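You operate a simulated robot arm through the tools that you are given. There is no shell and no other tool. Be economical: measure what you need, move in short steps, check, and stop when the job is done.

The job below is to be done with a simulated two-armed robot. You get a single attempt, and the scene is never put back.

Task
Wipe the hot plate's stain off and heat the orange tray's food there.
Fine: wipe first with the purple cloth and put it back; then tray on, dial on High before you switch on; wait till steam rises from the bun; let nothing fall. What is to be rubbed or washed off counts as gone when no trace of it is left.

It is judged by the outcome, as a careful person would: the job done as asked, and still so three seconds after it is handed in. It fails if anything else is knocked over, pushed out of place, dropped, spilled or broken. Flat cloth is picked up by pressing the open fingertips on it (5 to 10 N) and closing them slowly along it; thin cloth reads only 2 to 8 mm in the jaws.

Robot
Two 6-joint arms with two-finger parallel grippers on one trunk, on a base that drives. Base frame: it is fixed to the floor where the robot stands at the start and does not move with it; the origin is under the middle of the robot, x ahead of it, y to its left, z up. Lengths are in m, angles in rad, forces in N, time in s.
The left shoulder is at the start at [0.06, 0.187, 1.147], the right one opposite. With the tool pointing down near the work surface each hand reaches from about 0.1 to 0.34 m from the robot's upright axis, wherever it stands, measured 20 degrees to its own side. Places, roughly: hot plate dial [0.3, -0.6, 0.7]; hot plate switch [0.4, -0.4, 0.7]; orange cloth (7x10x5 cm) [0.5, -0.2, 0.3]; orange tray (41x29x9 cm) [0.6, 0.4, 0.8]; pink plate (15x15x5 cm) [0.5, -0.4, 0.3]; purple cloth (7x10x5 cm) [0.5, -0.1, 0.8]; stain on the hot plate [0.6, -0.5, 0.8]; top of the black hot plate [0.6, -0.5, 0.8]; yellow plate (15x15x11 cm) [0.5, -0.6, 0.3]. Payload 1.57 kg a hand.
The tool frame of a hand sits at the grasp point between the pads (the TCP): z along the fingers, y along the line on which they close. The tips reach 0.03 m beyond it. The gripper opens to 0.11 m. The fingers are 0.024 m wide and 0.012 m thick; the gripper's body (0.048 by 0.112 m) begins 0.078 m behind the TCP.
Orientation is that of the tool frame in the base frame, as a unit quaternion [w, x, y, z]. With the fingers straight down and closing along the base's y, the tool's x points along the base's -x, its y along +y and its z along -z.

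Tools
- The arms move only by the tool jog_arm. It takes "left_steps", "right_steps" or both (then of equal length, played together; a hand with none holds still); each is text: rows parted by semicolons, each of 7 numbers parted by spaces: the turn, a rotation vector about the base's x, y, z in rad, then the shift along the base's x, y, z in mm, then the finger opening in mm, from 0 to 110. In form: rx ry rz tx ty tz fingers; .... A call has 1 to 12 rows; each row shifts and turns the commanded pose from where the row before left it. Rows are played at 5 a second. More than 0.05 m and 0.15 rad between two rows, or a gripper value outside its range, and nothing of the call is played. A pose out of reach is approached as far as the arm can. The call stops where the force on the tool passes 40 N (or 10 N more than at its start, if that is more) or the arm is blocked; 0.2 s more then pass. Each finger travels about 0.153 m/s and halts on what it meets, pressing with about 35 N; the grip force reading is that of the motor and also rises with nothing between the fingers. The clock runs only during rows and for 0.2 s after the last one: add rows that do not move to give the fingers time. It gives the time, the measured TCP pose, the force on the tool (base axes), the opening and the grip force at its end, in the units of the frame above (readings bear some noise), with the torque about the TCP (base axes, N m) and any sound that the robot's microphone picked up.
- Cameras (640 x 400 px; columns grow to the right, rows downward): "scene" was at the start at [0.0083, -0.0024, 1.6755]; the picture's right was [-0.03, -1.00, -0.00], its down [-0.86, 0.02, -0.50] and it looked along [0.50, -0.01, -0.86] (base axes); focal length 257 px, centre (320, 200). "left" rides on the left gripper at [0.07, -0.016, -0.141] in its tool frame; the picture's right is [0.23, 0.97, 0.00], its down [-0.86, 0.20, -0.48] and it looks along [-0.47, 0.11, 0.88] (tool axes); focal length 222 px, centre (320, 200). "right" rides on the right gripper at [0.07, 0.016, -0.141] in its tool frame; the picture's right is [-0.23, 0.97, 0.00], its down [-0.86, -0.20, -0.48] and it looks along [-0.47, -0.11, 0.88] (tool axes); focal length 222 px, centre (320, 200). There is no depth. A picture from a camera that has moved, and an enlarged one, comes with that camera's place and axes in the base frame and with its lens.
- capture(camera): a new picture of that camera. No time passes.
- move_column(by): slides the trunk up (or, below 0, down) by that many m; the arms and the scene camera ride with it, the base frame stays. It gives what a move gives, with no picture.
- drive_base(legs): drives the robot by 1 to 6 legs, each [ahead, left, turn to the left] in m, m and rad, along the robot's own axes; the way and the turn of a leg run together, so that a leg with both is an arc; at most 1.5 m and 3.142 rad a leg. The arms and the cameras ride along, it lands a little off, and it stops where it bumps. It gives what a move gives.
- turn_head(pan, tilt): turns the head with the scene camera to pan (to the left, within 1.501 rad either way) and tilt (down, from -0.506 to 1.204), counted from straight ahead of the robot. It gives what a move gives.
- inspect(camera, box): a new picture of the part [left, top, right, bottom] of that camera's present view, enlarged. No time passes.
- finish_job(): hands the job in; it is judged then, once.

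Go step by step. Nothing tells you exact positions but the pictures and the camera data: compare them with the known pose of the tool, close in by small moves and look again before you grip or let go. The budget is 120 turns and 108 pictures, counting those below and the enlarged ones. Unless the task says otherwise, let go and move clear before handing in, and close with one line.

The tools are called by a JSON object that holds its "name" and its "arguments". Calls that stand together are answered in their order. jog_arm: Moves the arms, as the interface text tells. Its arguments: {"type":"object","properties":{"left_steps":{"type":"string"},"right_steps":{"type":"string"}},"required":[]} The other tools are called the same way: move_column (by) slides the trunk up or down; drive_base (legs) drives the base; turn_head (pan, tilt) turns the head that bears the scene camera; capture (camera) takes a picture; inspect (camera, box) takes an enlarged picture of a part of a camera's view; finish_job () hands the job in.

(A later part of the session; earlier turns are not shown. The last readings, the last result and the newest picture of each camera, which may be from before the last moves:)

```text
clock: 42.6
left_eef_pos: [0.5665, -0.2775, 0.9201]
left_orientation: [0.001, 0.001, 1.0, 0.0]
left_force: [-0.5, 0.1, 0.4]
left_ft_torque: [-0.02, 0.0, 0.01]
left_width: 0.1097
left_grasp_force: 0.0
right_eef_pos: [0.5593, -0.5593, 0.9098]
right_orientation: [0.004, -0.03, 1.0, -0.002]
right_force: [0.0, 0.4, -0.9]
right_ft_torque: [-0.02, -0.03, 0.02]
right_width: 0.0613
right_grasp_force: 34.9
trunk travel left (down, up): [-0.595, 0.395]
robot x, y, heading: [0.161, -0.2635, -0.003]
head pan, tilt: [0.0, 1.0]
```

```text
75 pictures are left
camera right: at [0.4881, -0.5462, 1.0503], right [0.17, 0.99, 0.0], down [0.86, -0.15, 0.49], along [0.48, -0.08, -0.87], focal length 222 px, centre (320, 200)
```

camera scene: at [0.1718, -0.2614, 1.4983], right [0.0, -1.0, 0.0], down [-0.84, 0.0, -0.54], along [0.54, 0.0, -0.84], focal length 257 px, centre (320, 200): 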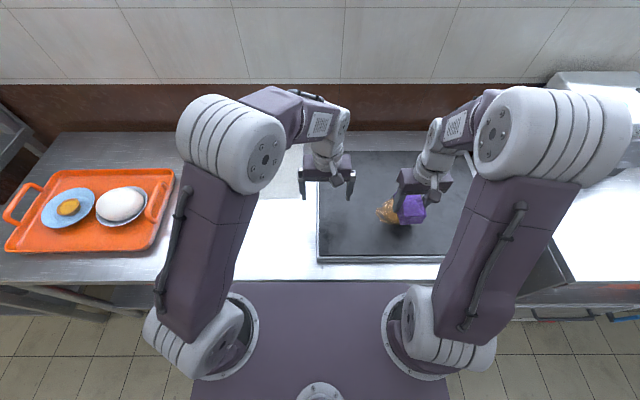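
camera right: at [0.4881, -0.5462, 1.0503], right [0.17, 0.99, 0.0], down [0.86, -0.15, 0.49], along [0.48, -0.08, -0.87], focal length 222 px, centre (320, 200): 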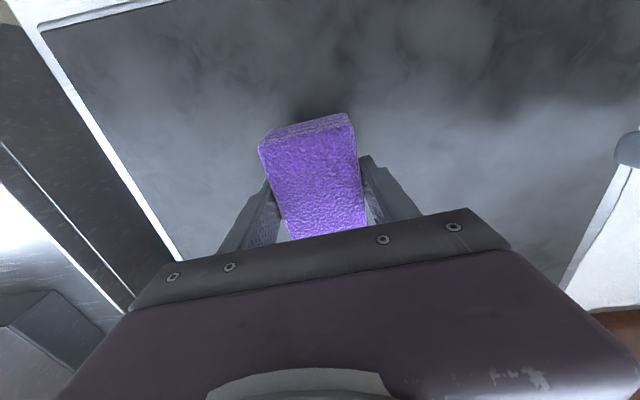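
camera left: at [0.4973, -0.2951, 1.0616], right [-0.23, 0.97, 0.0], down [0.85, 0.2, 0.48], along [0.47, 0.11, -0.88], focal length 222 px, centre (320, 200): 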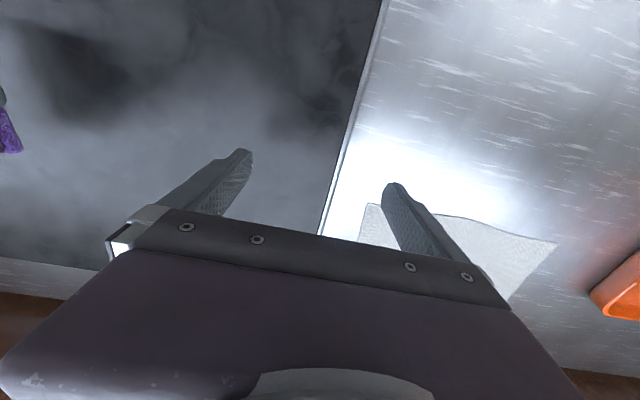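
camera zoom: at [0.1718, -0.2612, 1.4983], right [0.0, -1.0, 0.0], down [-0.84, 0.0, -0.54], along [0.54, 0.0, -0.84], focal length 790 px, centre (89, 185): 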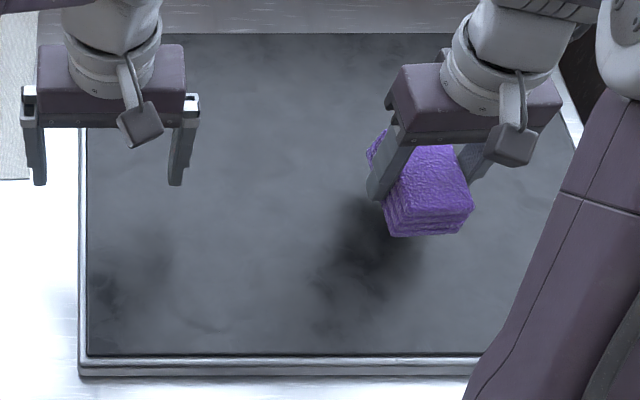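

The plate looks clean. I drive the cloth back to its place on the counter.

{"name": "drive_base", "arguments": {"legs": [[-0.06, 0.38, 0]]}}

{"name": "capture", "arguments": {"camera": "scene"}}

```text
clock: 45.1
left_eef_pos: [0.5067, 0.1027, 0.92]
left_orientation: [0.001, 0.001, 1.0, 0.0]
left_force: [-0.2, 0.1, -1.0]
left_ft_torque: [0.0, -0.02, 0.02]
left_width: 0.1102
left_grasp_force: 0.0
right_eef_pos: [0.4993, -0.1798, 0.9097]
right_orientation: [0.003, -0.03, 1.0, -0.002]
right_force: [-0.2, 0.0, -0.2]
right_ft_torque: [-0.02, -0.02, -0.01]
right_width: 0.0614
right_grasp_force: 35.3
trunk travel left (down, up): [-0.595, 0.395]
robot x, y, heading: [0.099, 0.1192, 0.001]
head pan, tilt: [0.0, 1.0]
```

```text
74 pictures are left
camera scene: at [0.1118, 0.1195, 1.4983], right [0.0, -1.0, 0.0], down [-0.84, 0.0, -0.54], along [0.54, 0.0, -0.84], focal length 257 px, centre (320, 200)
```

scene: 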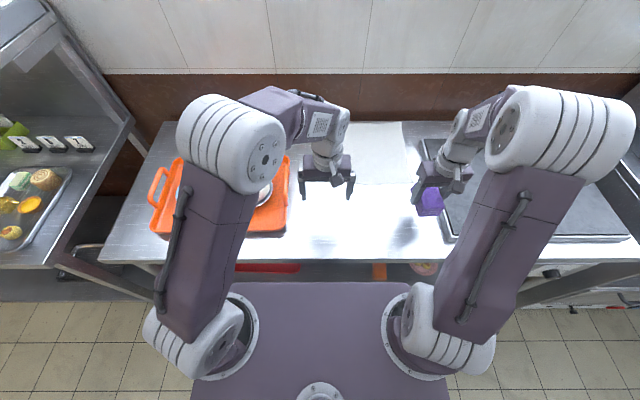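

I turn it back by 0.12 rad, move over its old spot and set it down.

{"name": "jog_arm", "arguments": {"right_steps": "0 0 -0.03 -5 14 0 0;0 0 -0.03 -5 18 0 0;0 0 -0.03 -5 18 0 0;0 0 -0.03 -3 0 -10 0;0 0 0 0 0 -12 0;0 0 0 0 0 -12 0;0 0 0 0 0 -12 0;0 0 0 0 0 -10 0;0 0 0 0 0 -8 0;0 0 0 0 0 -4 0;0 0 0 0 0 0 0"}}

```text
clock: 47.5
left_eef_pos: [0.5069, 0.1018, 0.9206]
left_orientation: [0.001, 0.001, 1.0, 0.0]
left_force: [-0.7, 0.6, -0.5]
left_ft_torque: [0.0, 0.01, 0.01]
left_width: 0.1101
left_grasp_force: 0.1
right_eef_pos: [0.4805, -0.1296, 0.8413]
right_orientation: [0.003, 0.03, 1.0, -0.002]
right_force: [-1.1, -1.3, 0.0]
right_ft_torque: [0.04, -0.07, 0.05]
right_width: 0.0615
right_grasp_force: 35.0
trunk travel left (down, up): [-0.595, 0.395]
robot x, y, heading: [0.103, 0.1232, 0.002]
head pan, tilt: [0.0, 1.0]
```

{"name": "jog_arm", "arguments": {"right_steps": "0 0 0 0 0 -2 0;0 0 0 0 0 -1.5 0;0 0 0 0 0 0 0;0 0 0 0 0 0 62;0 0 0 0 0 0 75;0 0 0 0 0 0 95;0 0 0 0 0 0 110;0 0 0 0 0 0 110;0 0 0 0 0 15 110;0 0 0 0 0 30 110;0 0 0 0 0 40 110;0 0 0 0 0 40 110"}}

{"name": "capture", "arguments": {"camera": "right"}}

{"name": "inspect", "arguments": {"camera": "scene", "box": [340, 140, 500, 260]}}

```text
clock: 50.1
left_eef_pos: [0.5068, 0.1033, 0.92]
left_orientation: [0.0, 0.001, 1.0, 0.0]
left_force: [-0.4, -1.2, -0.1]
left_ft_torque: [0.0, -0.04, -0.03]
left_width: 0.1103
left_grasp_force: 0.0
right_eef_pos: [0.4793, -0.1296, 0.9657]
right_orientation: [0.003, 0.03, 1.0, -0.002]
right_force: [0.2, -0.8, 0.2]
right_ft_torque: [0.01, -0.03, 0.0]
right_width: 0.1099
right_grasp_force: 0.1
trunk travel left (down, up): [-0.595, 0.395]
robot x, y, heading: [0.1018, 0.1183, 0.001]
head pan, tilt: [0.0, 1.0]
```

```text
73 pictures are left
camera right: at [0.4105, -0.1078, 1.1056], right [0.29, 0.96, 0.0], down [0.84, -0.25, 0.49], along [0.46, -0.14, -0.87], focal length 222 px, centre (320, 200)
```

right: 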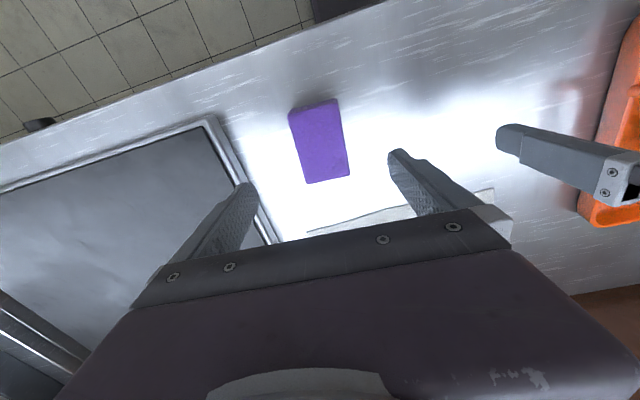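

```text
3.33 times, centred on (420, 200) of scene
camera zoom: at [0.1108, 0.1197, 1.4983], right [0.0, -1.0, 0.0], down [-0.84, 0.0, -0.54], along [0.54, 0.0, -0.84], focal length 856 px, centre (-13, 200)
```

zoom: 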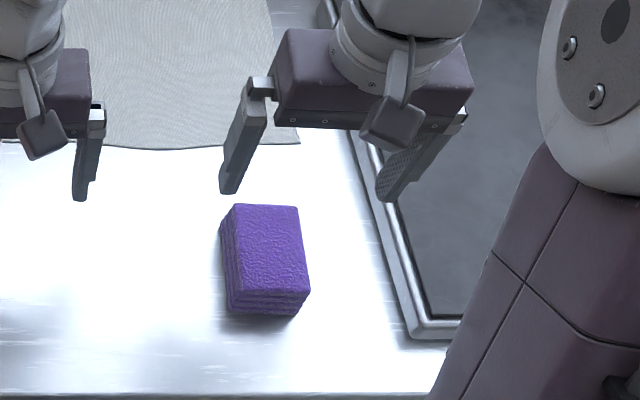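

The cloth is back in place. Next I raise the left hand and move left to face the tray, then look at its handles.

{"name": "jog_arm", "arguments": {"left_steps": "0 0 0 0 0 45 110;0 0 0 0 0 45 110;0 0 0 0 0 0 110", "right_steps": "0 0 0 0 0 20 110;0 0 0 0 0 20 110;0 0 0 0 0 0 110"}}

{"name": "drive_base", "arguments": {"legs": [[0, 0.27, 0]]}}

{"name": "capture", "arguments": {"camera": "scene"}}

{"name": "capture", "arguments": {"camera": "left"}}

{"name": "capture", "arguments": {"camera": "right"}}

```text
clock: 50.9
left_eef_pos: [0.51, 0.103, 1.0122]
left_orientation: [0.001, 0.001, 1.0, 0.0]
left_force: [0.0, 0.0, -0.6]
left_ft_torque: [0.0, -0.02, 0.0]
left_width: 0.11
left_grasp_force: 0.0
right_eef_pos: [0.4806, -0.1297, 1.0049]
right_orientation: [0.003, 0.031, 1.0, -0.001]
right_force: [0.4, -0.4, 0.0]
right_ft_torque: [0.03, 0.01, -0.02]
right_width: 0.1101
right_grasp_force: 0.0
trunk travel left (down, up): [-0.595, 0.395]
robot x, y, heading: [0.101, 0.1208, -0.003]
head pan, tilt: [0.0, 1.0]
```

```text
clock: 52.8
left_eef_pos: [0.509, 0.3737, 1.0126]
left_orientation: [0.002, 0.001, 1.0, 0.0]
left_force: [-0.4, -0.4, 0.2]
left_ft_torque: [-0.01, -0.03, -0.02]
left_width: 0.1098
left_grasp_force: 0.0
right_eef_pos: [0.4816, 0.1412, 1.004]
right_orientation: [0.002, 0.031, 1.0, -0.001]
right_force: [-0.5, 0.6, -0.3]
right_ft_torque: [-0.03, 0.02, -0.01]
right_width: 0.1101
right_grasp_force: 0.1
trunk travel left (down, up): [-0.595, 0.395]
robot x, y, heading: [0.1036, 0.3906, -0.0]
head pan, tilt: [0.0, 1.0]
```

```text
71 pictures are left
camera scene: at [0.1119, 0.3899, 1.4983], right [0.0, -1.0, 0.0], down [-0.84, 0.0, -0.54], along [0.54, 0.0, -0.84], focal length 257 px, centre (320, 200)
```

scene: 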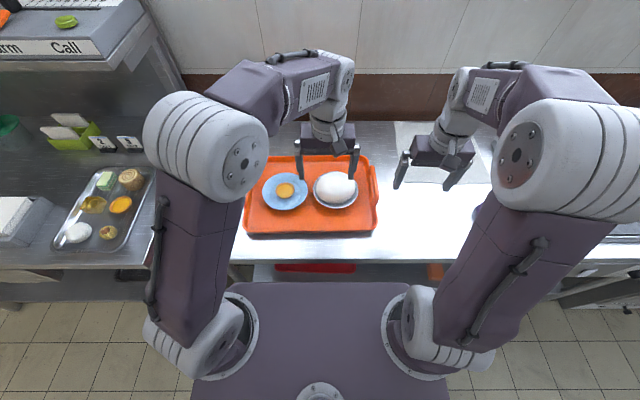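

```text
70 pictures are left
camera left: at [0.4398, 0.3573, 1.1532], right [-0.23, 0.97, 0.0], down [0.85, 0.2, 0.48], along [0.47, 0.11, -0.88], focal length 222 px, centre (320, 200)
```

left: 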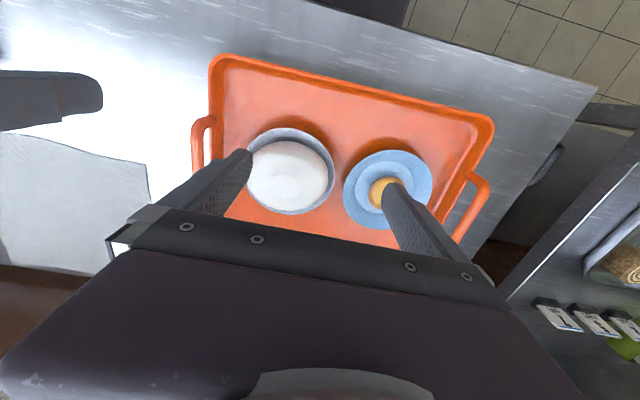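

```text
69 pictures are left
camera right: at [0.4118, 0.1631, 1.1449], right [0.29, 0.96, 0.0], down [0.84, -0.25, 0.49], along [0.46, -0.14, -0.87], focal length 222 px, centre (320, 200)
```

right: 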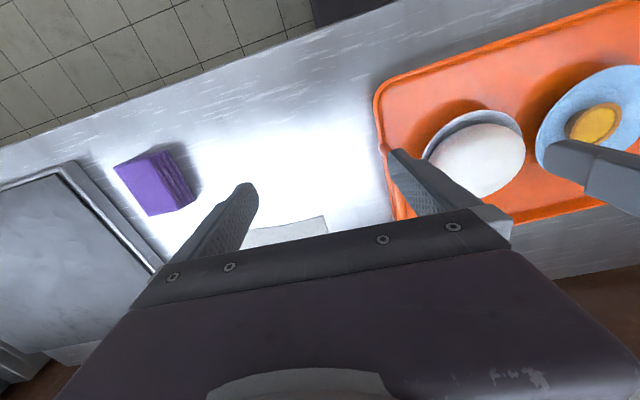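

The tray's handles are at its two ends, near [0.55, 0.22] and [0.55, 0.63], z about 0.86. I spread the hands above them and look.

{"name": "jog_arm", "arguments": {"left_steps": "0 0 0 10 45 0 110;0 0 0 10 45 0 110;0 0 0 10 45 0 110;0 0 0 6 45 0 110;0 0 0 0 40 0 110;0 0 0 0 0 0 110", "right_steps": "0 0 -0.03 20 20 0 110;0 0 -0.03 20 20 0 110;0 0 0.03 20 15 0 110;0 0 0.03 5 0 0 110;0 0 0.03 0 0 0 110;0 0 0.03 0 0 0 110"}}

{"name": "capture", "arguments": {"camera": "scene"}}

{"name": "capture", "arguments": {"camera": "left"}}

{"name": "capture", "arguments": {"camera": "right"}}

```text
clock: 54.2
left_eef_pos: [0.546, 0.5909, 1.0123]
left_orientation: [0.0, 0.001, 1.0, 0.0]
left_force: [0.1, 0.0, -0.9]
left_ft_torque: [-0.01, 0.0, 0.01]
left_width: 0.1099
left_grasp_force: 0.0
right_eef_pos: [0.5475, 0.1959, 1.0039]
right_orientation: [0.004, 0.001, 1.0, -0.002]
right_force: [-0.3, -0.3, 0.3]
right_ft_torque: [0.03, -0.04, 0.05]
right_width: 0.1102
right_grasp_force: 0.1
trunk travel left (down, up): [-0.595, 0.395]
robot x, y, heading: [0.1026, 0.3906, 0.0]
head pan, tilt: [0.0, 1.0]
```

```text
68 pictures are left
camera scene: at [0.1122, 0.3891, 1.4983], right [0.0, -1.0, 0.0], down [-0.84, 0.0, -0.54], along [0.54, 0.0, -0.84], focal length 257 px, centre (320, 200)
```

scene: 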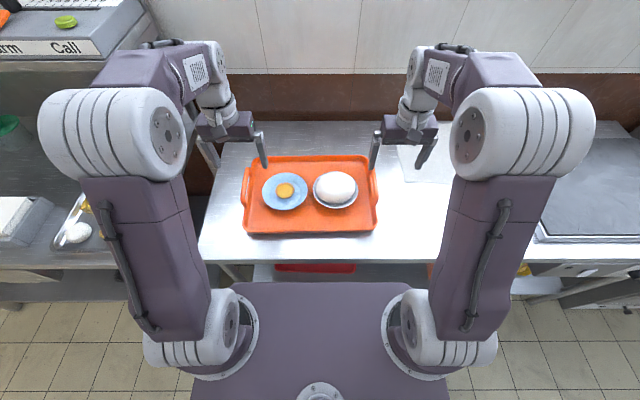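

```text
67 pictures are left
camera left: at [0.4761, 0.574, 1.154], right [-0.23, 0.97, 0.0], down [0.85, 0.2, 0.48], along [0.47, 0.11, -0.88], focal length 222 px, centre (320, 200)
```

left: 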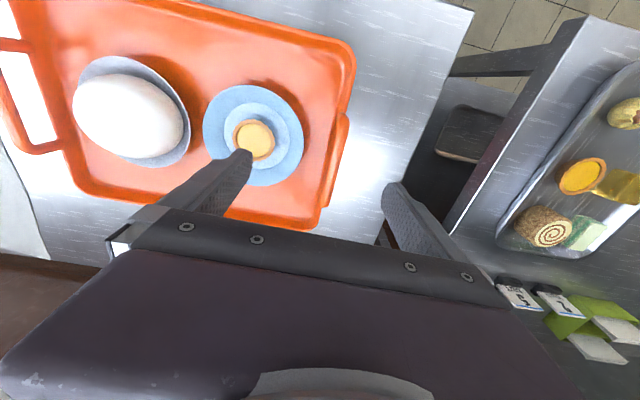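

```text
66 pictures are left
camera right: at [0.4765, 0.2135, 1.1441], right [0.23, 0.97, 0.0], down [0.85, -0.2, 0.49], along [0.47, -0.11, -0.87], focal length 222 px, centre (320, 200)
```

right: 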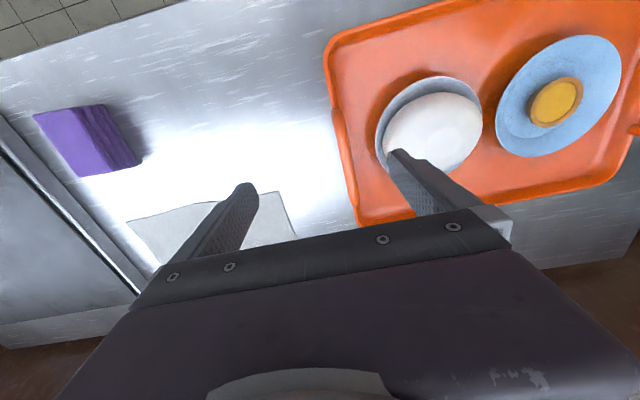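

The handles stand upright at the tray's ends, so the fingers can close along y on each top bar. I zoom in to fix their positions.

{"name": "inspect", "arguments": {"camera": "left", "box": [220, 60, 420, 240]}}

{"name": "inspect", "arguments": {"camera": "right", "box": [280, 60, 440, 240]}}

{"name": "inspect", "arguments": {"camera": "scene", "box": [220, 130, 400, 250]}}

```text
2.22 times, centred on (320, 150) of left
camera zoom: at [0.4761, 0.574, 1.154], right [-0.23, 0.97, 0.0], down [0.85, 0.2, 0.48], along [0.47, 0.11, -0.88], focal length 494 px, centre (320, 311)
```

zoom: 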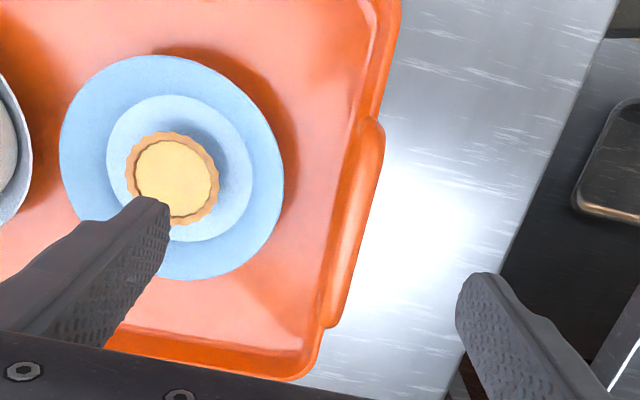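

```text
2.22 times, centred on (360, 150) of right
camera zoom: at [0.4765, 0.2135, 1.1441], right [0.23, 0.97, 0.0], down [0.85, -0.2, 0.49], along [0.47, -0.11, -0.87], focal length 494 px, centre (231, 311)
```

zoom: 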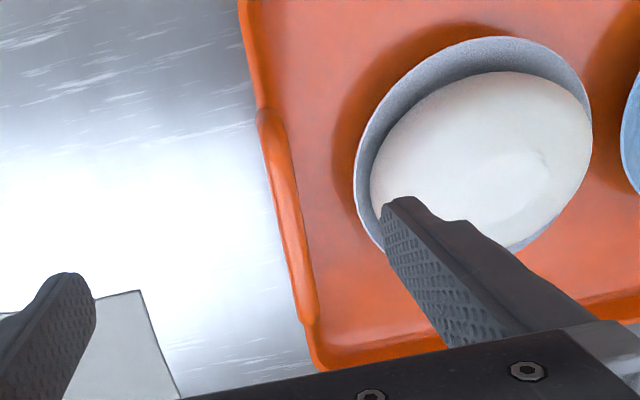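

```text
3.33 times, centred on (310, 190) of scene
camera zoom: at [0.1122, 0.3891, 1.4983], right [0.0, -1.0, 0.0], down [-0.84, 0.0, -0.54], along [0.54, 0.0, -0.84], focal length 856 px, centre (353, 233)
```

zoom: 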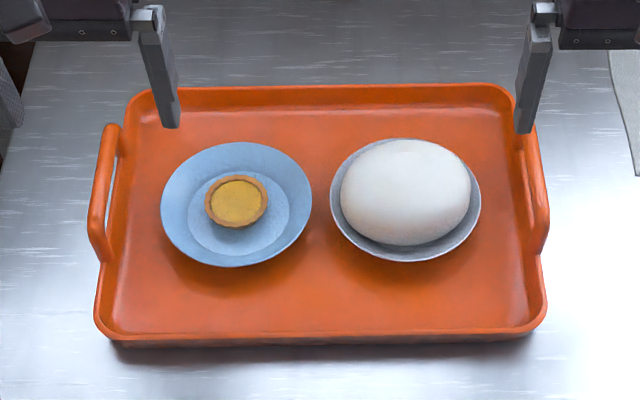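

The handle bars are near [0.558, 0.614, 0.88] and [0.56, 0.224, 0.875]. I centre the base, come down to just above the bars with 60 mm opening, and check.

{"name": "drive_base", "arguments": {"legs": [[0.02, 0.028, 0]]}}

{"name": "jog_arm", "arguments": {"left_steps": "0 0 0 -6 -5 0 80;0 0 0 0 0 -20 60;0 0 0 0 0 -40 60;0 0 0 0 0 -20 60;0 0 0 0 0 -10 60;0 0 0 0 0 0 60", "right_steps": "0 0 0 -6 1 0 80;0 0 0 0 0 -20 60;0 0 0 0 0 -40 60;0 0 0 0 0 -20 60;0 0 0 0 0 0 60;0 0 0 0 0 0 60"}}

{"name": "capture", "arguments": {"camera": "left"}}

{"name": "capture", "arguments": {"camera": "right"}}

{"name": "inspect", "arguments": {"camera": "scene", "box": [210, 120, 430, 260]}}

```text
clock: 55.0
left_eef_pos: [0.5645, 0.6183, 1.0138]
left_orientation: [0.001, 0.0, 1.0, 0.0]
left_force: [-0.3, 0.1, 0.9]
left_ft_torque: [0.0, -0.02, -0.02]
left_width: 0.11
left_grasp_force: 0.1
right_eef_pos: [0.5654, 0.2231, 1.0032]
right_orientation: [0.004, 0.0, 1.0, -0.001]
right_force: [0.2, -0.6, 0.2]
right_ft_torque: [0.04, -0.01, -0.03]
right_width: 0.1099
right_grasp_force: 0.1
trunk travel left (down, up): [-0.595, 0.395]
robot x, y, heading: [0.1222, 0.4214, 0.003]
head pan, tilt: [0.0, 1.0]
```

```text
clock: 56.4
left_eef_pos: [0.5584, 0.6139, 0.9224]
left_orientation: [0.001, 0.001, 1.0, 0.0]
left_force: [0.0, 0.4, 0.0]
left_ft_torque: [-0.02, 0.02, -0.01]
left_width: 0.0601
left_grasp_force: 0.0
right_eef_pos: [0.5602, 0.2245, 0.924]
right_orientation: [0.004, 0.0, 1.0, -0.002]
right_force: [-1.0, 0.6, -0.3]
right_ft_torque: [0.02, -0.01, -0.02]
right_width: 0.06
right_grasp_force: 0.0
trunk travel left (down, up): [-0.595, 0.395]
robot x, y, heading: [0.1212, 0.4169, -0.007]
head pan, tilt: [0.0, 1.0]
```

```text
62 pictures are left
camera left: at [0.4892, 0.5971, 1.0642], right [-0.23, 0.97, 0.0], down [0.85, 0.2, 0.48], along [0.47, 0.11, -0.88], focal length 222 px, centre (320, 200)
```

left: 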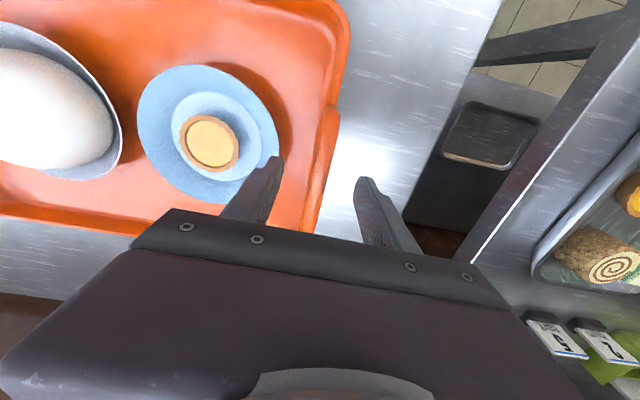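

```text
61 pictures are left
camera right: at [0.4889, 0.2422, 1.0633], right [0.23, 0.97, 0.0], down [0.85, -0.2, 0.49], along [0.47, -0.11, -0.87], focal length 222 px, centre (320, 200)
```

right: 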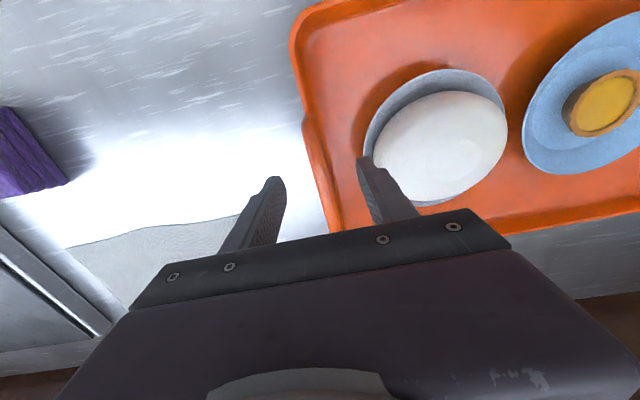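

```text
2.86 times, centred on (320, 190) of scene
camera zoom: at [0.1316, 0.4177, 1.4983], right [0.0, -1.0, 0.0], down [-0.84, 0.0, -0.54], along [0.54, 0.0, -0.84], focal length 734 px, centre (320, 229)
```

zoom: 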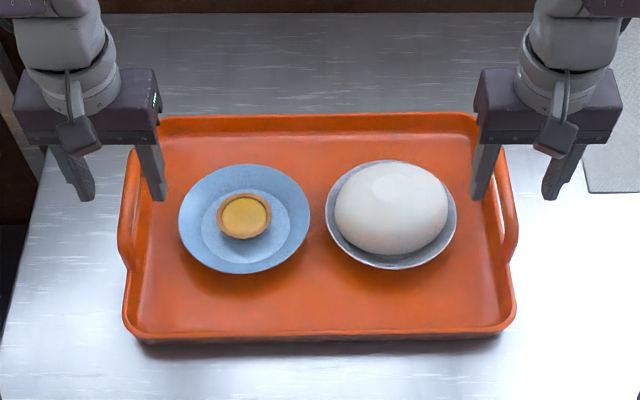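

Both bars lie between the fingers. I narrow to 46 mm, descend to bar height, and check again.

{"name": "jog_arm", "arguments": {"left_steps": "0 0 0 0 0 0 46;0 0 0 0 0 -12 46;0 0 0 0 0 -12 46;0 0 0 0 0 -12 46;0 0 0 0 0 -8 46;0 0 0 0 0 0 46", "right_steps": "0 0 0 0 0 0 46;0 0 0 0 0 -12 46;0 0 0 0 0 -12 46;0 0 0 0 0 -12 46;0 0 0 0 0 -10 46;0 0 0 0 0 0 46"}}

{"name": "capture", "arguments": {"camera": "left"}}

{"name": "capture", "arguments": {"camera": "right"}}

{"name": "inspect", "arguments": {"camera": "scene", "box": [210, 120, 430, 260]}}

```text
clock: 57.8
left_eef_pos: [0.5585, 0.6135, 0.8785]
left_orientation: [0.001, 0.001, 1.0, 0.0]
left_force: [0.5, -0.3, 0.2]
left_ft_torque: [0.01, 0.0, 0.02]
left_width: 0.0462
left_grasp_force: 0.0
right_eef_pos: [0.5588, 0.2263, 0.8791]
right_orientation: [0.003, 0.0, 1.0, -0.002]
right_force: [-0.1, -0.2, 0.3]
right_ft_torque: [0.0, -0.01, -0.02]
right_width: 0.0462
right_grasp_force: 0.1
trunk travel left (down, up): [-0.595, 0.395]
robot x, y, heading: [0.1208, 0.4191, -0.004]
head pan, tilt: [0.0, 1.0]
```

```text
59 pictures are left
camera left: at [0.4893, 0.5962, 1.0195], right [-0.23, 0.97, 0.0], down [0.85, 0.2, 0.48], along [0.47, 0.11, -0.88], focal length 222 px, centre (320, 200)
```

left: 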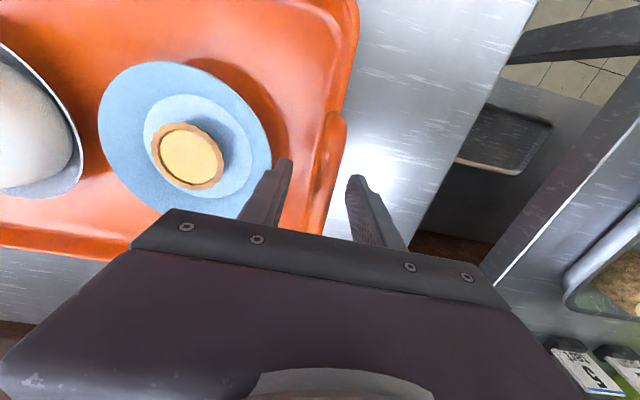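

```text
58 pictures are left
camera right: at [0.4894, 0.2433, 1.0193], right [0.23, 0.97, 0.0], down [0.85, -0.2, 0.49], along [0.47, -0.11, -0.87], focal length 222 px, centre (320, 200)
```

right: 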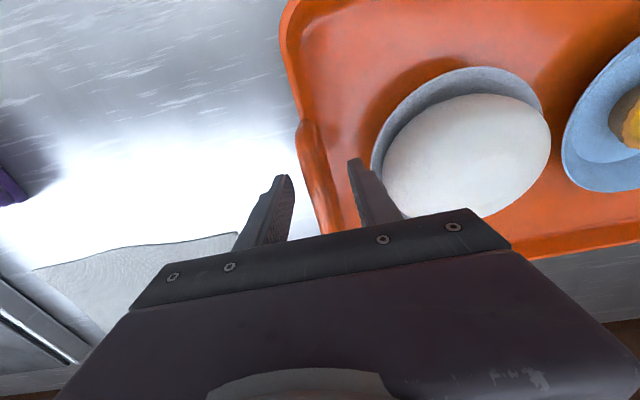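

```text
2.86 times, centred on (320, 190) of scene
camera zoom: at [0.1315, 0.418, 1.4983], right [0.0, -1.0, 0.0], down [-0.84, 0.0, -0.54], along [0.54, 0.0, -0.84], focal length 734 px, centre (320, 229)
```

zoom: 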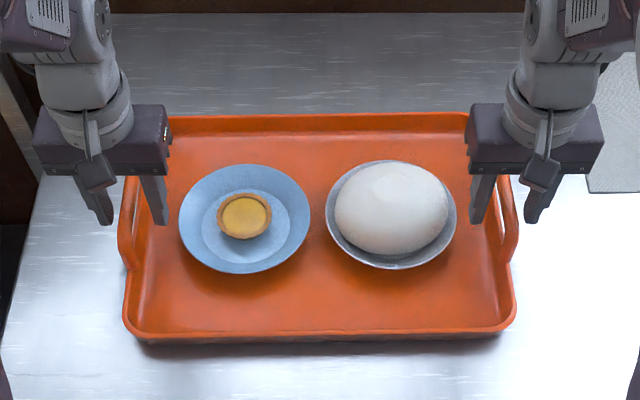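

Both bars are well centred. I lower 3 mm more and close both hands slowly.

{"name": "jog_arm", "arguments": {"left_steps": "0 0 0 0 1 -3 46;0 0 0 0 0 0 38;0 0 0 0 0 0 30;0 0 0 0 0 0 24;0 0 0 0 0 0 18;0 0 0 0 0 0 12;0 0 0 0 0 0 6;0 0 0 0 0 0 0;0 0 0 0 0 0 0", "right_steps": "0 0 0 0 0 -3 46;0 0 0 0 0 0 38;0 0 0 0 0 0 30;0 0 0 0 0 0 24;0 0 0 0 0 0 18;0 0 0 0 0 0 12;0 0 0 0 0 0 6;0 0 0 0 0 0 0;0 0 0 0 0 0 0"}}

{"name": "inspect", "arguments": {"camera": "scene", "box": [210, 120, 430, 260]}}

```text
clock: 59.8
left_eef_pos: [0.5578, 0.6162, 0.8763]
left_orientation: [0.0, 0.002, 1.0, 0.001]
left_force: [1.3, 34.9, 0.3]
left_ft_torque: [0.06, 0.09, 0.74]
left_width: 0.0147
left_grasp_force: 31.0
right_eef_pos: [0.56, 0.2227, 0.8762]
right_orientation: [0.003, 0.0, 1.0, -0.004]
right_force: [-1.8, -35.8, 0.3]
right_ft_torque: [-0.07, -0.08, 0.66]
right_width: 0.0147
right_grasp_force: 30.8
trunk travel left (down, up): [-0.595, 0.395]
robot x, y, heading: [0.1215, 0.4168, -0.001]
head pan, tilt: [0.0, 1.0]
```

```text
2.86 times, centred on (320, 190) of scene
camera zoom: at [0.132, 0.418, 1.4983], right [0.0, -1.0, 0.0], down [-0.84, 0.0, -0.54], along [0.54, 0.0, -0.84], focal length 734 px, centre (320, 229)
```

zoom: 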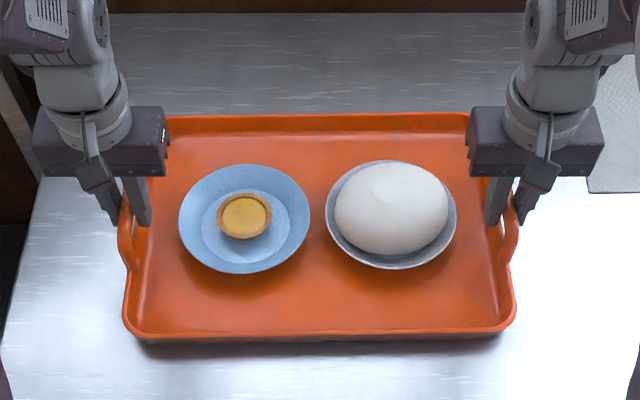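

Both bars are gripped (15 mm), but the hands are pulled outward. I shift each a little outward to relieve that.

{"name": "jog_arm", "arguments": {"left_steps": "0 0 0 0 1 0 0;0 0 0 0 1 0 0;0 0 0 0 0 0 0", "right_steps": "0 0 0 0 -1 0 0;0 0 0 0 -1 0 0;0 0 0 0 0 0 0"}}

```text
clock: 60.6
left_eef_pos: [0.5596, 0.6162, 0.8762]
left_orientation: [0.001, 0.001, 1.0, -0.001]
left_force: [5.6, 4.1, -0.7]
left_ft_torque: [0.03, -0.05, 0.73]
left_width: 0.0146
left_grasp_force: 31.1
right_eef_pos: [0.5596, 0.2238, 0.8758]
right_orientation: [0.004, 0.0, 1.0, -0.002]
right_force: [-6.9, -5.9, 5.0]
right_ft_torque: [-0.07, 0.25, 0.78]
right_width: 0.0147
right_grasp_force: 31.3
trunk travel left (down, up): [-0.595, 0.395]
robot x, y, heading: [0.1193, 0.4212, 0.001]
head pan, tilt: [0.0, 1.0]
```

Now nearly free of internal force. I lift both hands evenly with the trunk, a little at first.

{"name": "move_column", "arguments": {"by": 0.02}}

{"name": "inspect", "arguments": {"camera": "scene", "box": [210, 120, 430, 260]}}

```text
clock: 61.3
left_eef_pos: [0.5614, 0.6163, 0.8959]
left_orientation: [0.0, 0.001, 1.0, -0.001]
left_force: [3.9, -10.1, -4.2]
left_ft_torque: [-0.02, -0.09, 0.78]
left_width: 0.0149
left_grasp_force: 31.2
right_eef_pos: [0.5618, 0.2232, 0.8959]
right_orientation: [0.003, 0.0, 1.0, -0.002]
right_force: [-3.2, 10.7, -5.7]
right_ft_torque: [-0.01, 0.3, 0.75]
right_width: 0.015
right_grasp_force: 30.7
trunk travel left (down, up): [-0.615, 0.375]
robot x, y, heading: [0.1222, 0.4206, 0.001]
head pan, tilt: [0.0, 1.0]
```

```text
2.86 times, centred on (320, 190) of scene
camera zoom: at [0.1333, 0.4179, 1.5183], right [0.0, -1.0, 0.0], down [-0.84, 0.0, -0.54], along [0.54, 0.0, -0.84], focal length 734 px, centre (320, 229)
```

zoom: 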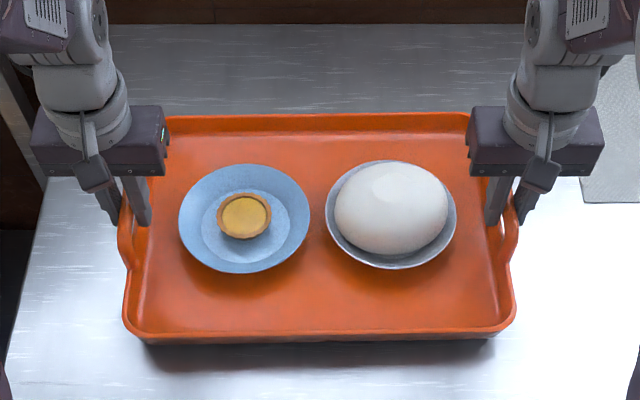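

The tray is held level (about 1 kg in all). I raise it to clear everything and drive a first short leg to the right.

{"name": "move_column", "arguments": {"by": 0.09}}

{"name": "drive_base", "arguments": {"legs": [[0.0, -0.15, 0]]}}

{"name": "capture", "arguments": {"camera": "scene"}}

```text
clock: 62.5
left_eef_pos: [0.5605, 0.6172, 0.9857]
left_orientation: [0.001, 0.001, 1.0, -0.001]
left_force: [3.3, -30.2, -4.7]
left_ft_torque: [-0.04, 0.04, 0.69]
left_width: 0.0146
left_grasp_force: 30.6
right_eef_pos: [0.5627, 0.2229, 0.9856]
right_orientation: [0.002, 0.0, 1.0, -0.001]
right_force: [-4.5, 29.5, -5.1]
right_ft_torque: [0.08, 0.1, 0.76]
right_width: 0.0145
right_grasp_force: 31.0
trunk travel left (down, up): [-0.705, 0.285]
robot x, y, heading: [0.1219, 0.4197, -0.002]
head pan, tilt: [0.0, 1.0]
```

```text
clock: 63.9
left_eef_pos: [0.5611, 0.4673, 0.984]
left_orientation: [0.001, 0.0, 1.0, -0.002]
left_force: [3.0, -35.3, -4.4]
left_ft_torque: [-0.06, 0.11, 0.69]
left_width: 0.0146
left_grasp_force: 30.8
right_eef_pos: [0.5605, 0.0754, 0.9863]
right_orientation: [0.004, 0.001, 1.0, -0.002]
right_force: [-4.1, 35.4, -5.2]
right_ft_torque: [0.02, 0.11, 0.73]
right_width: 0.0149
right_grasp_force: 31.0
trunk travel left (down, up): [-0.705, 0.285]
robot x, y, heading: [0.118, 0.2683, -0.003]
head pan, tilt: [0.0, 1.0]
```

```text
54 pictures are left
camera scene: at [0.133, 0.2708, 1.6083], right [0.0, -1.0, 0.0], down [-0.84, 0.0, -0.54], along [0.54, 0.0, -0.84], focal length 257 px, centre (320, 200)
```

scene: 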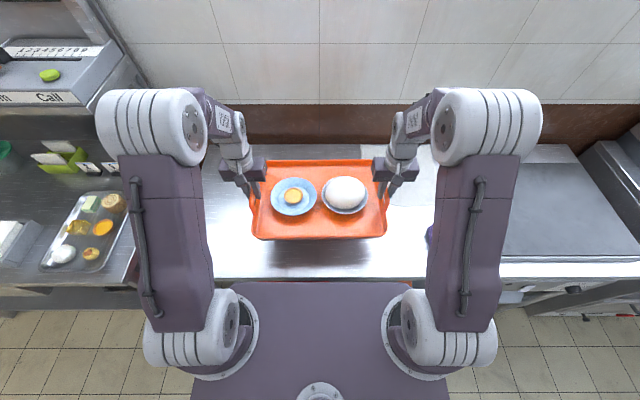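

The tray rides steadily; the hands pull apart a bit too much, so I relieve that by moving each inward 1.5 mm.

{"name": "jog_arm", "arguments": {"left_steps": "0 0 0 0 -1 0 0;0 0 0 0 -1 0 0;0 0 0 0 0 0 0", "right_steps": "0 0 0 0 1 0 0;0 0 0 0 1 0 0;0 0 0 0 0 0 0"}}

{"name": "drive_base", "arguments": {"legs": [[0.03, -0.4, 0]]}}

```text
clock: 64.7
left_eef_pos: [0.5608, 0.4664, 0.9852]
left_orientation: [0.001, 0.0, 1.0, -0.001]
left_force: [3.0, 36.3, -4.2]
left_ft_torque: [0.07, 0.0, 0.62]
left_width: 0.0144
left_grasp_force: 30.7
right_eef_pos: [0.5611, 0.0745, 0.9852]
right_orientation: [0.002, 0.001, 1.0, -0.003]
right_force: [-3.5, -36.5, -5.3]
right_ft_torque: [-0.05, 0.16, 0.6]
right_width: 0.0145
right_grasp_force: 31.1
trunk travel left (down, up): [-0.705, 0.285]
robot x, y, heading: [0.1193, 0.27, -0.003]
head pan, tilt: [0.0, 1.0]
```

```text
clock: 67.2
left_eef_pos: [0.5909, 0.0633, 0.9851]
left_orientation: [0.001, 0.001, 1.0, 0.0]
left_force: [3.7, 43.0, -4.3]
left_ft_torque: [0.08, 0.13, 0.68]
left_width: 0.0152
left_grasp_force: 30.7
right_eef_pos: [0.5904, -0.3273, 0.9856]
right_orientation: [0.002, -0.002, 1.0, -0.004]
right_force: [-2.3, -45.2, -5.0]
right_ft_torque: [-0.05, -0.01, 0.6]
right_width: 0.0146
right_grasp_force: 30.5
trunk travel left (down, up): [-0.705, 0.285]
robot x, y, heading: [0.1498, -0.1337, 0.001]
head pan, tilt: [0.0, 1.0]
```

{"name": "jog_arm", "arguments": {"left_steps": "0 0 0 0 0.6 0 0;0 0 0 0 0.6 0 0;0 0 0 0 0 0 0", "right_steps": "0 0 0 0 -0.6 0 0;0 0 0 0 -0.6 0 0;0 0 0 0 0 0 0"}}

{"name": "drive_base", "arguments": {"legs": [[0.0, -0.3, 0]]}}

{"name": "capture", "arguments": {"camera": "scene"}}

```text
clock: 68.0
left_eef_pos: [0.5911, 0.0637, 0.9866]
left_orientation: [0.001, 0.0, 1.0, -0.001]
left_force: [3.6, -19.6, -4.5]
left_ft_torque: [-0.02, -0.15, 0.73]
left_width: 0.0146
left_grasp_force: 30.7
right_eef_pos: [0.5907, -0.3285, 0.9843]
right_orientation: [0.002, -0.002, 1.0, -0.002]
right_force: [-3.6, 19.3, -5.3]
right_ft_torque: [0.0, 0.39, 0.66]
right_width: 0.0147
right_grasp_force: 30.8
trunk travel left (down, up): [-0.705, 0.285]
robot x, y, heading: [0.1488, -0.1336, 0.008]
head pan, tilt: [0.0, 1.0]
```

```text
clock: 70.1
left_eef_pos: [0.5882, -0.234, 0.9866]
left_orientation: [0.0, -0.001, 1.0, -0.001]
left_force: [3.5, -36.7, -5.3]
left_ft_torque: [-0.11, 0.22, 0.63]
left_width: 0.0146
left_grasp_force: 30.6
right_eef_pos: [0.5921, -0.6265, 0.9847]
right_orientation: [0.002, -0.001, 1.0, -0.003]
right_force: [-3.3, 37.2, -4.7]
right_ft_torque: [0.1, -0.05, 0.68]
right_width: 0.0148
right_grasp_force: 31.1
trunk travel left (down, up): [-0.705, 0.285]
robot x, y, heading: [0.1513, -0.4323, 0.001]
head pan, tilt: [0.0, 1.0]
```

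```text
53 pictures are left
camera scene: at [0.1629, -0.4325, 1.6083], right [0.0, -1.0, 0.0], down [-0.84, 0.0, -0.54], along [0.54, 0.0, -0.84], focal length 257 px, centre (320, 200)
```

scene: 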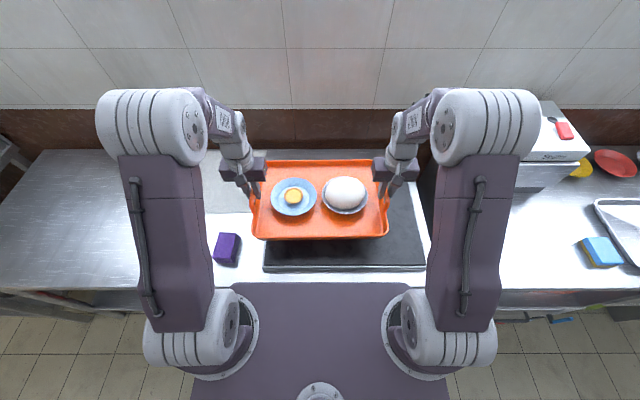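

The tray hangs over the plate, still 8 cm short to the right. I relieve the pull slightly, drive on and look.

{"name": "jog_arm", "arguments": {"left_steps": "0 0 0 0 -0.5 0 0;0 0 0 0 -0.5 0 0;0 0 0 0 0 0 0", "right_steps": "0 0 0 0 0.5 0 0;0 0 0 0 0.5 0 0;0 0 0 0 0 0 0"}}

{"name": "drive_base", "arguments": {"legs": [[0.01, -0.08, 0]]}}

{"name": "capture", "arguments": {"camera": "scene"}}

{"name": "capture", "arguments": {"camera": "right"}}

{"name": "capture", "arguments": {"camera": "left"}}

```text
clock: 70.9
left_eef_pos: [0.5888, -0.2364, 0.9865]
left_orientation: [0.001, -0.002, 1.0, 0.0]
left_force: [4.0, 22.4, -4.5]
left_ft_torque: [0.08, -0.1, 0.67]
left_width: 0.0146
left_grasp_force: 31.1
right_eef_pos: [0.5903, -0.6278, 0.9832]
right_orientation: [0.003, -0.002, 1.0, -0.004]
right_force: [-3.3, -22.1, -5.4]
right_ft_torque: [-0.07, 0.28, 0.73]
right_width: 0.0145
right_grasp_force: 31.3
trunk travel left (down, up): [-0.705, 0.285]
robot x, y, heading: [0.1517, -0.4301, 0.002]
head pan, tilt: [0.0, 1.0]
```

```text
clock: 71.9
left_eef_pos: [0.5998, -0.3141, 0.9851]
left_orientation: [0.001, -0.001, 1.0, -0.001]
left_force: [4.2, 36.9, -4.5]
left_ft_torque: [0.1, -0.12, 0.75]
left_width: 0.0145
left_grasp_force: 30.5
right_eef_pos: [0.6011, -0.7044, 0.985]
right_orientation: [0.003, -0.002, 1.0, -0.005]
right_force: [-3.5, -37.6, -5.1]
right_ft_torque: [-0.09, 0.27, 0.65]
right_width: 0.0146
right_grasp_force: 30.8
trunk travel left (down, up): [-0.705, 0.285]
robot x, y, heading: [0.1608, -0.5115, 0.002]
head pan, tilt: [0.0, 1.0]
```

```text
52 pictures are left
camera scene: at [0.1728, -0.5114, 1.6083], right [0.0, -1.0, 0.0], down [-0.84, 0.0, -0.54], along [0.54, 0.0, -0.84], focal length 257 px, centre (320, 200)
```

scene: 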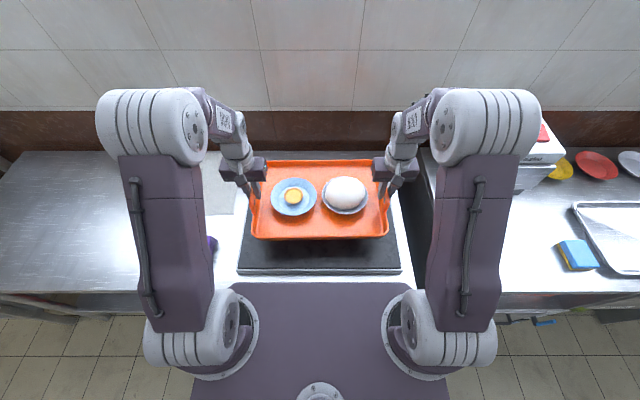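

```text
51 pictures are left
camera right: at [0.5307, -0.6876, 1.1248], right [0.22, 0.97, -0.01], down [0.85, -0.19, 0.49], along [0.47, -0.11, -0.87], focal length 222 px, centre (320, 200)
```

right: 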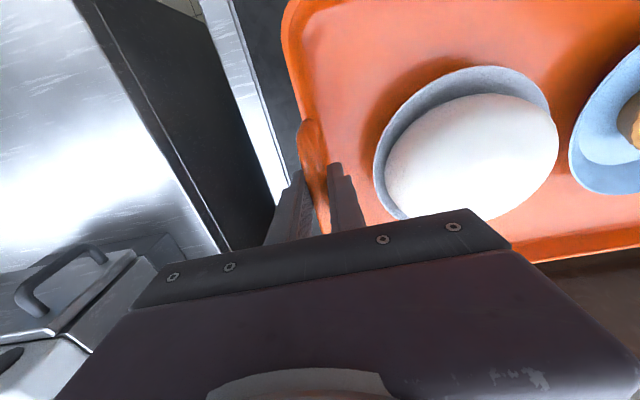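

```text
50 pictures are left
camera left: at [0.5299, -0.3313, 1.1273], right [-0.23, 0.97, 0.0], down [0.85, 0.2, 0.48], along [0.47, 0.11, -0.88], focal length 222 px, centre (320, 200)
```

left: 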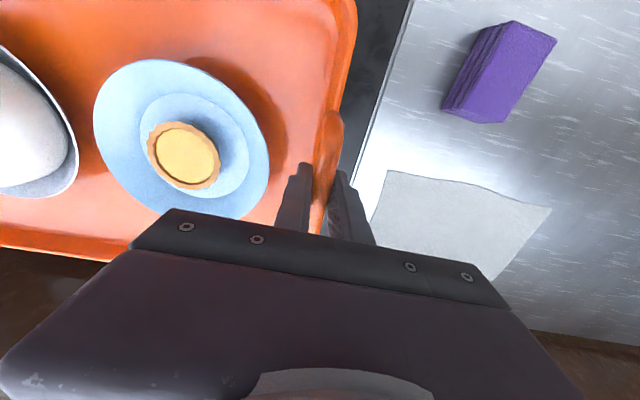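

Tray is centred over the plate. I lower with the trunk most of the way, easing the squeeze first.

{"name": "jog_arm", "arguments": {"left_steps": "0 0 0 0 0.5 0 0;0 0 0 0 0.4 0 0;0 0 0 0 0 0 0", "right_steps": "0 0 0 0 -0.5 0 0;0 0 0 0 -0.4 0 0;0 0 0 0 0 0 0"}}

{"name": "move_column", "arguments": {"by": -0.065}}

{"name": "inspect", "arguments": {"camera": "scene", "box": [210, 120, 430, 290]}}

```text
clock: 72.7
left_eef_pos: [0.5991, -0.3157, 0.9868]
left_orientation: [0.0, -0.002, 1.0, 0.0]
left_force: [3.6, -19.6, -3.6]
left_ft_torque: [-0.04, -0.18, 0.75]
left_width: 0.0145
left_grasp_force: 30.7
right_eef_pos: [0.6012, -0.7077, 0.9837]
right_orientation: [0.002, -0.003, 1.0, -0.002]
right_force: [-3.1, 18.9, -5.7]
right_ft_torque: [0.03, 0.34, 0.66]
right_width: 0.0147
right_grasp_force: 31.0
trunk travel left (down, up): [-0.705, 0.285]
robot x, y, heading: [0.1598, -0.5129, -0.002]
head pan, tilt: [0.0, 1.0]
```

```text
clock: 73.8
left_eef_pos: [0.5986, -0.3143, 0.9205]
left_orientation: [0.0, -0.001, 1.0, -0.001]
left_force: [3.8, -33.2, -5.0]
left_ft_torque: [-0.07, -0.18, 0.68]
left_width: 0.0147
left_grasp_force: 30.4
right_eef_pos: [0.6022, -0.7061, 0.9175]
right_orientation: [0.002, -0.003, 1.0, -0.004]
right_force: [-3.3, 33.1, -5.0]
right_ft_torque: [0.01, 0.33, 0.72]
right_width: 0.0145
right_grasp_force: 30.9
trunk travel left (down, up): [-0.64, 0.35]
robot x, y, heading: [0.1597, -0.514, -0.001]
head pan, tilt: [0.0, 1.0]
```

```text
2.35 times, centred on (320, 205) of scene
camera zoom: at [0.1728, -0.513, 1.5433], right [0.0, -1.0, 0.0], down [-0.84, 0.0, -0.54], along [0.54, 0.0, -0.84], focal length 604 px, centre (320, 188)
```

zoom: 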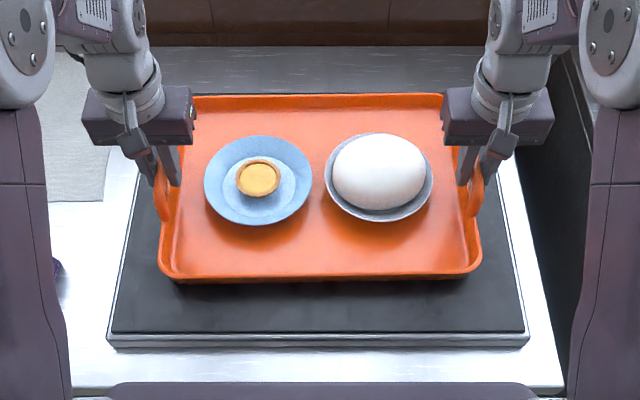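

Nearly down; the left hand is 3 mm higher. I level and lower by small steps watching the vertical force.

{"name": "jog_arm", "arguments": {"left_steps": "0 0 0 0 -0.5 -1.5 0;0 0 0 0 -0.4 -1.5 0;0 0 0 0 0 -1 0;0 0 0 0 0 -1 0;0 0 0 0 0 -1 0;0 0 0 0 0 0 0", "right_steps": "0 0 0 0 0.2 0 0;0 0 0 0 0 0 0;0 0 0 0 0 -1 0;0 0 0 0 0 -1 0;0 0 0 0 0 -1 0;0 0 0 0 0 0 0"}}

```text
clock: 75.2
left_eef_pos: [0.6, -0.3146, 0.9146]
left_orientation: [0.0, -0.002, 1.0, -0.001]
left_force: [3.3, -21.1, -4.1]
left_ft_torque: [-0.07, 0.21, 0.74]
left_width: 0.0147
left_grasp_force: 31.1
right_eef_pos: [0.6015, -0.7074, 0.9169]
right_orientation: [0.002, -0.002, 1.0, -0.003]
right_force: [-3.5, 21.2, -4.8]
right_ft_torque: [0.04, -0.05, 0.66]
right_width: 0.0146
right_grasp_force: 30.6
trunk travel left (down, up): [-0.64, 0.35]
robot x, y, heading: [0.1615, -0.5116, 0.002]
head pan, tilt: [0.0, 1.0]
```

{"name": "jog_arm", "arguments": {"left_steps": "0 0 0 0 0 -1 0;0 0 0 0 0 -1 0;0 0 0 0 0 -0.5 0;0 0 0 0 0 0 0", "right_steps": "0 0 0 0 0 -1 0;0 0 0 0 0 -1 0;0 0 0 0 0 -1 0;0 0 0 0 0 0 0"}}

```text
clock: 76.2
left_eef_pos: [0.5993, -0.314, 0.9127]
left_orientation: [0.001, -0.001, 1.0, -0.001]
left_force: [2.6, -25.3, -4.9]
left_ft_torque: [-0.02, -0.04, 0.7]
left_width: 0.0147
left_grasp_force: 30.5
right_eef_pos: [0.6006, -0.7067, 0.9136]
right_orientation: [0.002, -0.002, 1.0, -0.003]
right_force: [-3.0, 25.9, -5.2]
right_ft_torque: [0.02, 0.2, 0.7]
right_width: 0.0149
right_grasp_force: 30.9
trunk travel left (down, up): [-0.64, 0.35]
robot x, y, heading: [0.1615, -0.514, 0.002]
head pan, tilt: [0.0, 1.0]
```

{"name": "jog_arm", "arguments": {"left_steps": "0 0 0 0 0 -1 0;0 0 0 0 0 -0.5 0;0 0 0 0 0 -0.5 0;0 0 0 0 0 0 0", "right_steps": "0 0 0 0 0 -1 0;0 0 0 0 0 -1 0;0 0 0 0 0 -0.5 0;0 0 0 0 0 0 0"}}

```text
clock: 77.2
left_eef_pos: [0.6001, -0.3157, 0.9122]
left_orientation: [0.002, -0.002, 1.0, -0.001]
left_force: [5.2, -25.8, -3.9]
left_ft_torque: [-0.01, -0.9, 0.74]
left_width: 0.0147
left_grasp_force: 30.9
right_eef_pos: [0.601, -0.7089, 0.9108]
right_orientation: [0.004, -0.003, 1.0, -0.003]
right_force: [-4.7, 23.5, 4.7]
right_ft_torque: [0.13, -0.7, 0.7]
right_width: 0.0146
right_grasp_force: 30.4
trunk travel left (down, up): [-0.64, 0.35]
robot x, y, heading: [0.1598, -0.512, -0.001]
head pan, tilt: [0.0, 1.0]
```

Contact on the right. I lower the left a touch more.

{"name": "jog_arm", "arguments": {"left_steps": "0 0 0 0 -0.2 -0.5 0;0 0 0 0 -0.2 -0.3 0;0 0 0 0 0 0 0", "right_steps": "0 0 0 0 0.2 0 0;0 0 0 0 0.2 0 0;0 0 0 0 0 0 0"}}

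```text
clock: 78.0
left_eef_pos: [0.5988, -0.3149, 0.9113]
left_orientation: [0.002, -0.002, 1.0, 0.0]
left_force: [3.0, -14.5, 12.1]
left_ft_torque: [-0.01, -0.39, 0.71]
left_width: 0.015
left_grasp_force: 30.8
right_eef_pos: [0.6005, -0.7074, 0.9118]
right_orientation: [0.003, -0.002, 1.0, -0.002]
right_force: [-1.6, 18.1, -4.9]
right_ft_torque: [0.08, -0.41, 0.66]
right_width: 0.0148
right_grasp_force: 30.7
trunk travel left (down, up): [-0.64, 0.35]
robot x, y, heading: [0.1596, -0.5087, 0.001]
head pan, tilt: [0.0, 1.0]
```

The tray rests on the plate. I open both hands slowly to the earlier clearance and look.

{"name": "jog_arm", "arguments": {"left_steps": "0 0 0 0 -0.3 0 0;0 0 0 0 0 0 15;0 0 0 0 0 0 20;0 0 0 0 0 0 28;0 0 0 0 0 0 36;0 0 0 0 0 0 42;0 0 0 0 0 0 42", "right_steps": "0 0 0 0 0.3 -0.5 0;0 0 0 0 0 0 15;0 0 0 0 0 0 20;0 0 0 0 0 0 28;0 0 0 0 0 0 36;0 0 0 0 0 0 42;0 0 0 0 0 0 42"}}

{"name": "inspect", "arguments": {"camera": "scene", "box": [210, 120, 430, 290]}}

```text
clock: 79.6
left_eef_pos: [0.5989, -0.3153, 0.9093]
left_orientation: [0.002, -0.001, 1.0, 0.0]
left_force: [0.3, 1.6, -0.1]
left_ft_torque: [0.02, -0.01, 0.0]
left_width: 0.042
left_grasp_force: 0.1
right_eef_pos: [0.6002, -0.7058, 0.9115]
right_orientation: [0.005, -0.003, 1.0, -0.004]
right_force: [0.3, -0.3, 0.3]
right_ft_torque: [0.0, 0.0, 0.01]
right_width: 0.0419
right_grasp_force: 0.0
trunk travel left (down, up): [-0.64, 0.35]
robot x, y, heading: [0.1574, -0.5113, -0.001]
head pan, tilt: [0.0, 1.0]
```

```text
2.35 times, centred on (320, 205) of scene
camera zoom: at [0.1717, -0.5128, 1.5433], right [0.0, -1.0, 0.0], down [-0.84, 0.0, -0.54], along [0.54, 0.0, -0.84], focal length 604 px, centre (320, 188)
```

zoom: 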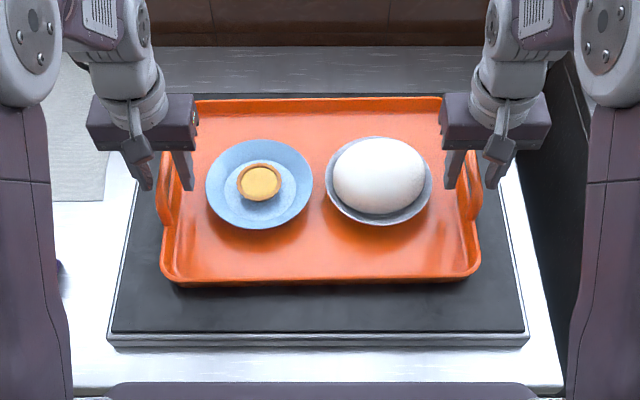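

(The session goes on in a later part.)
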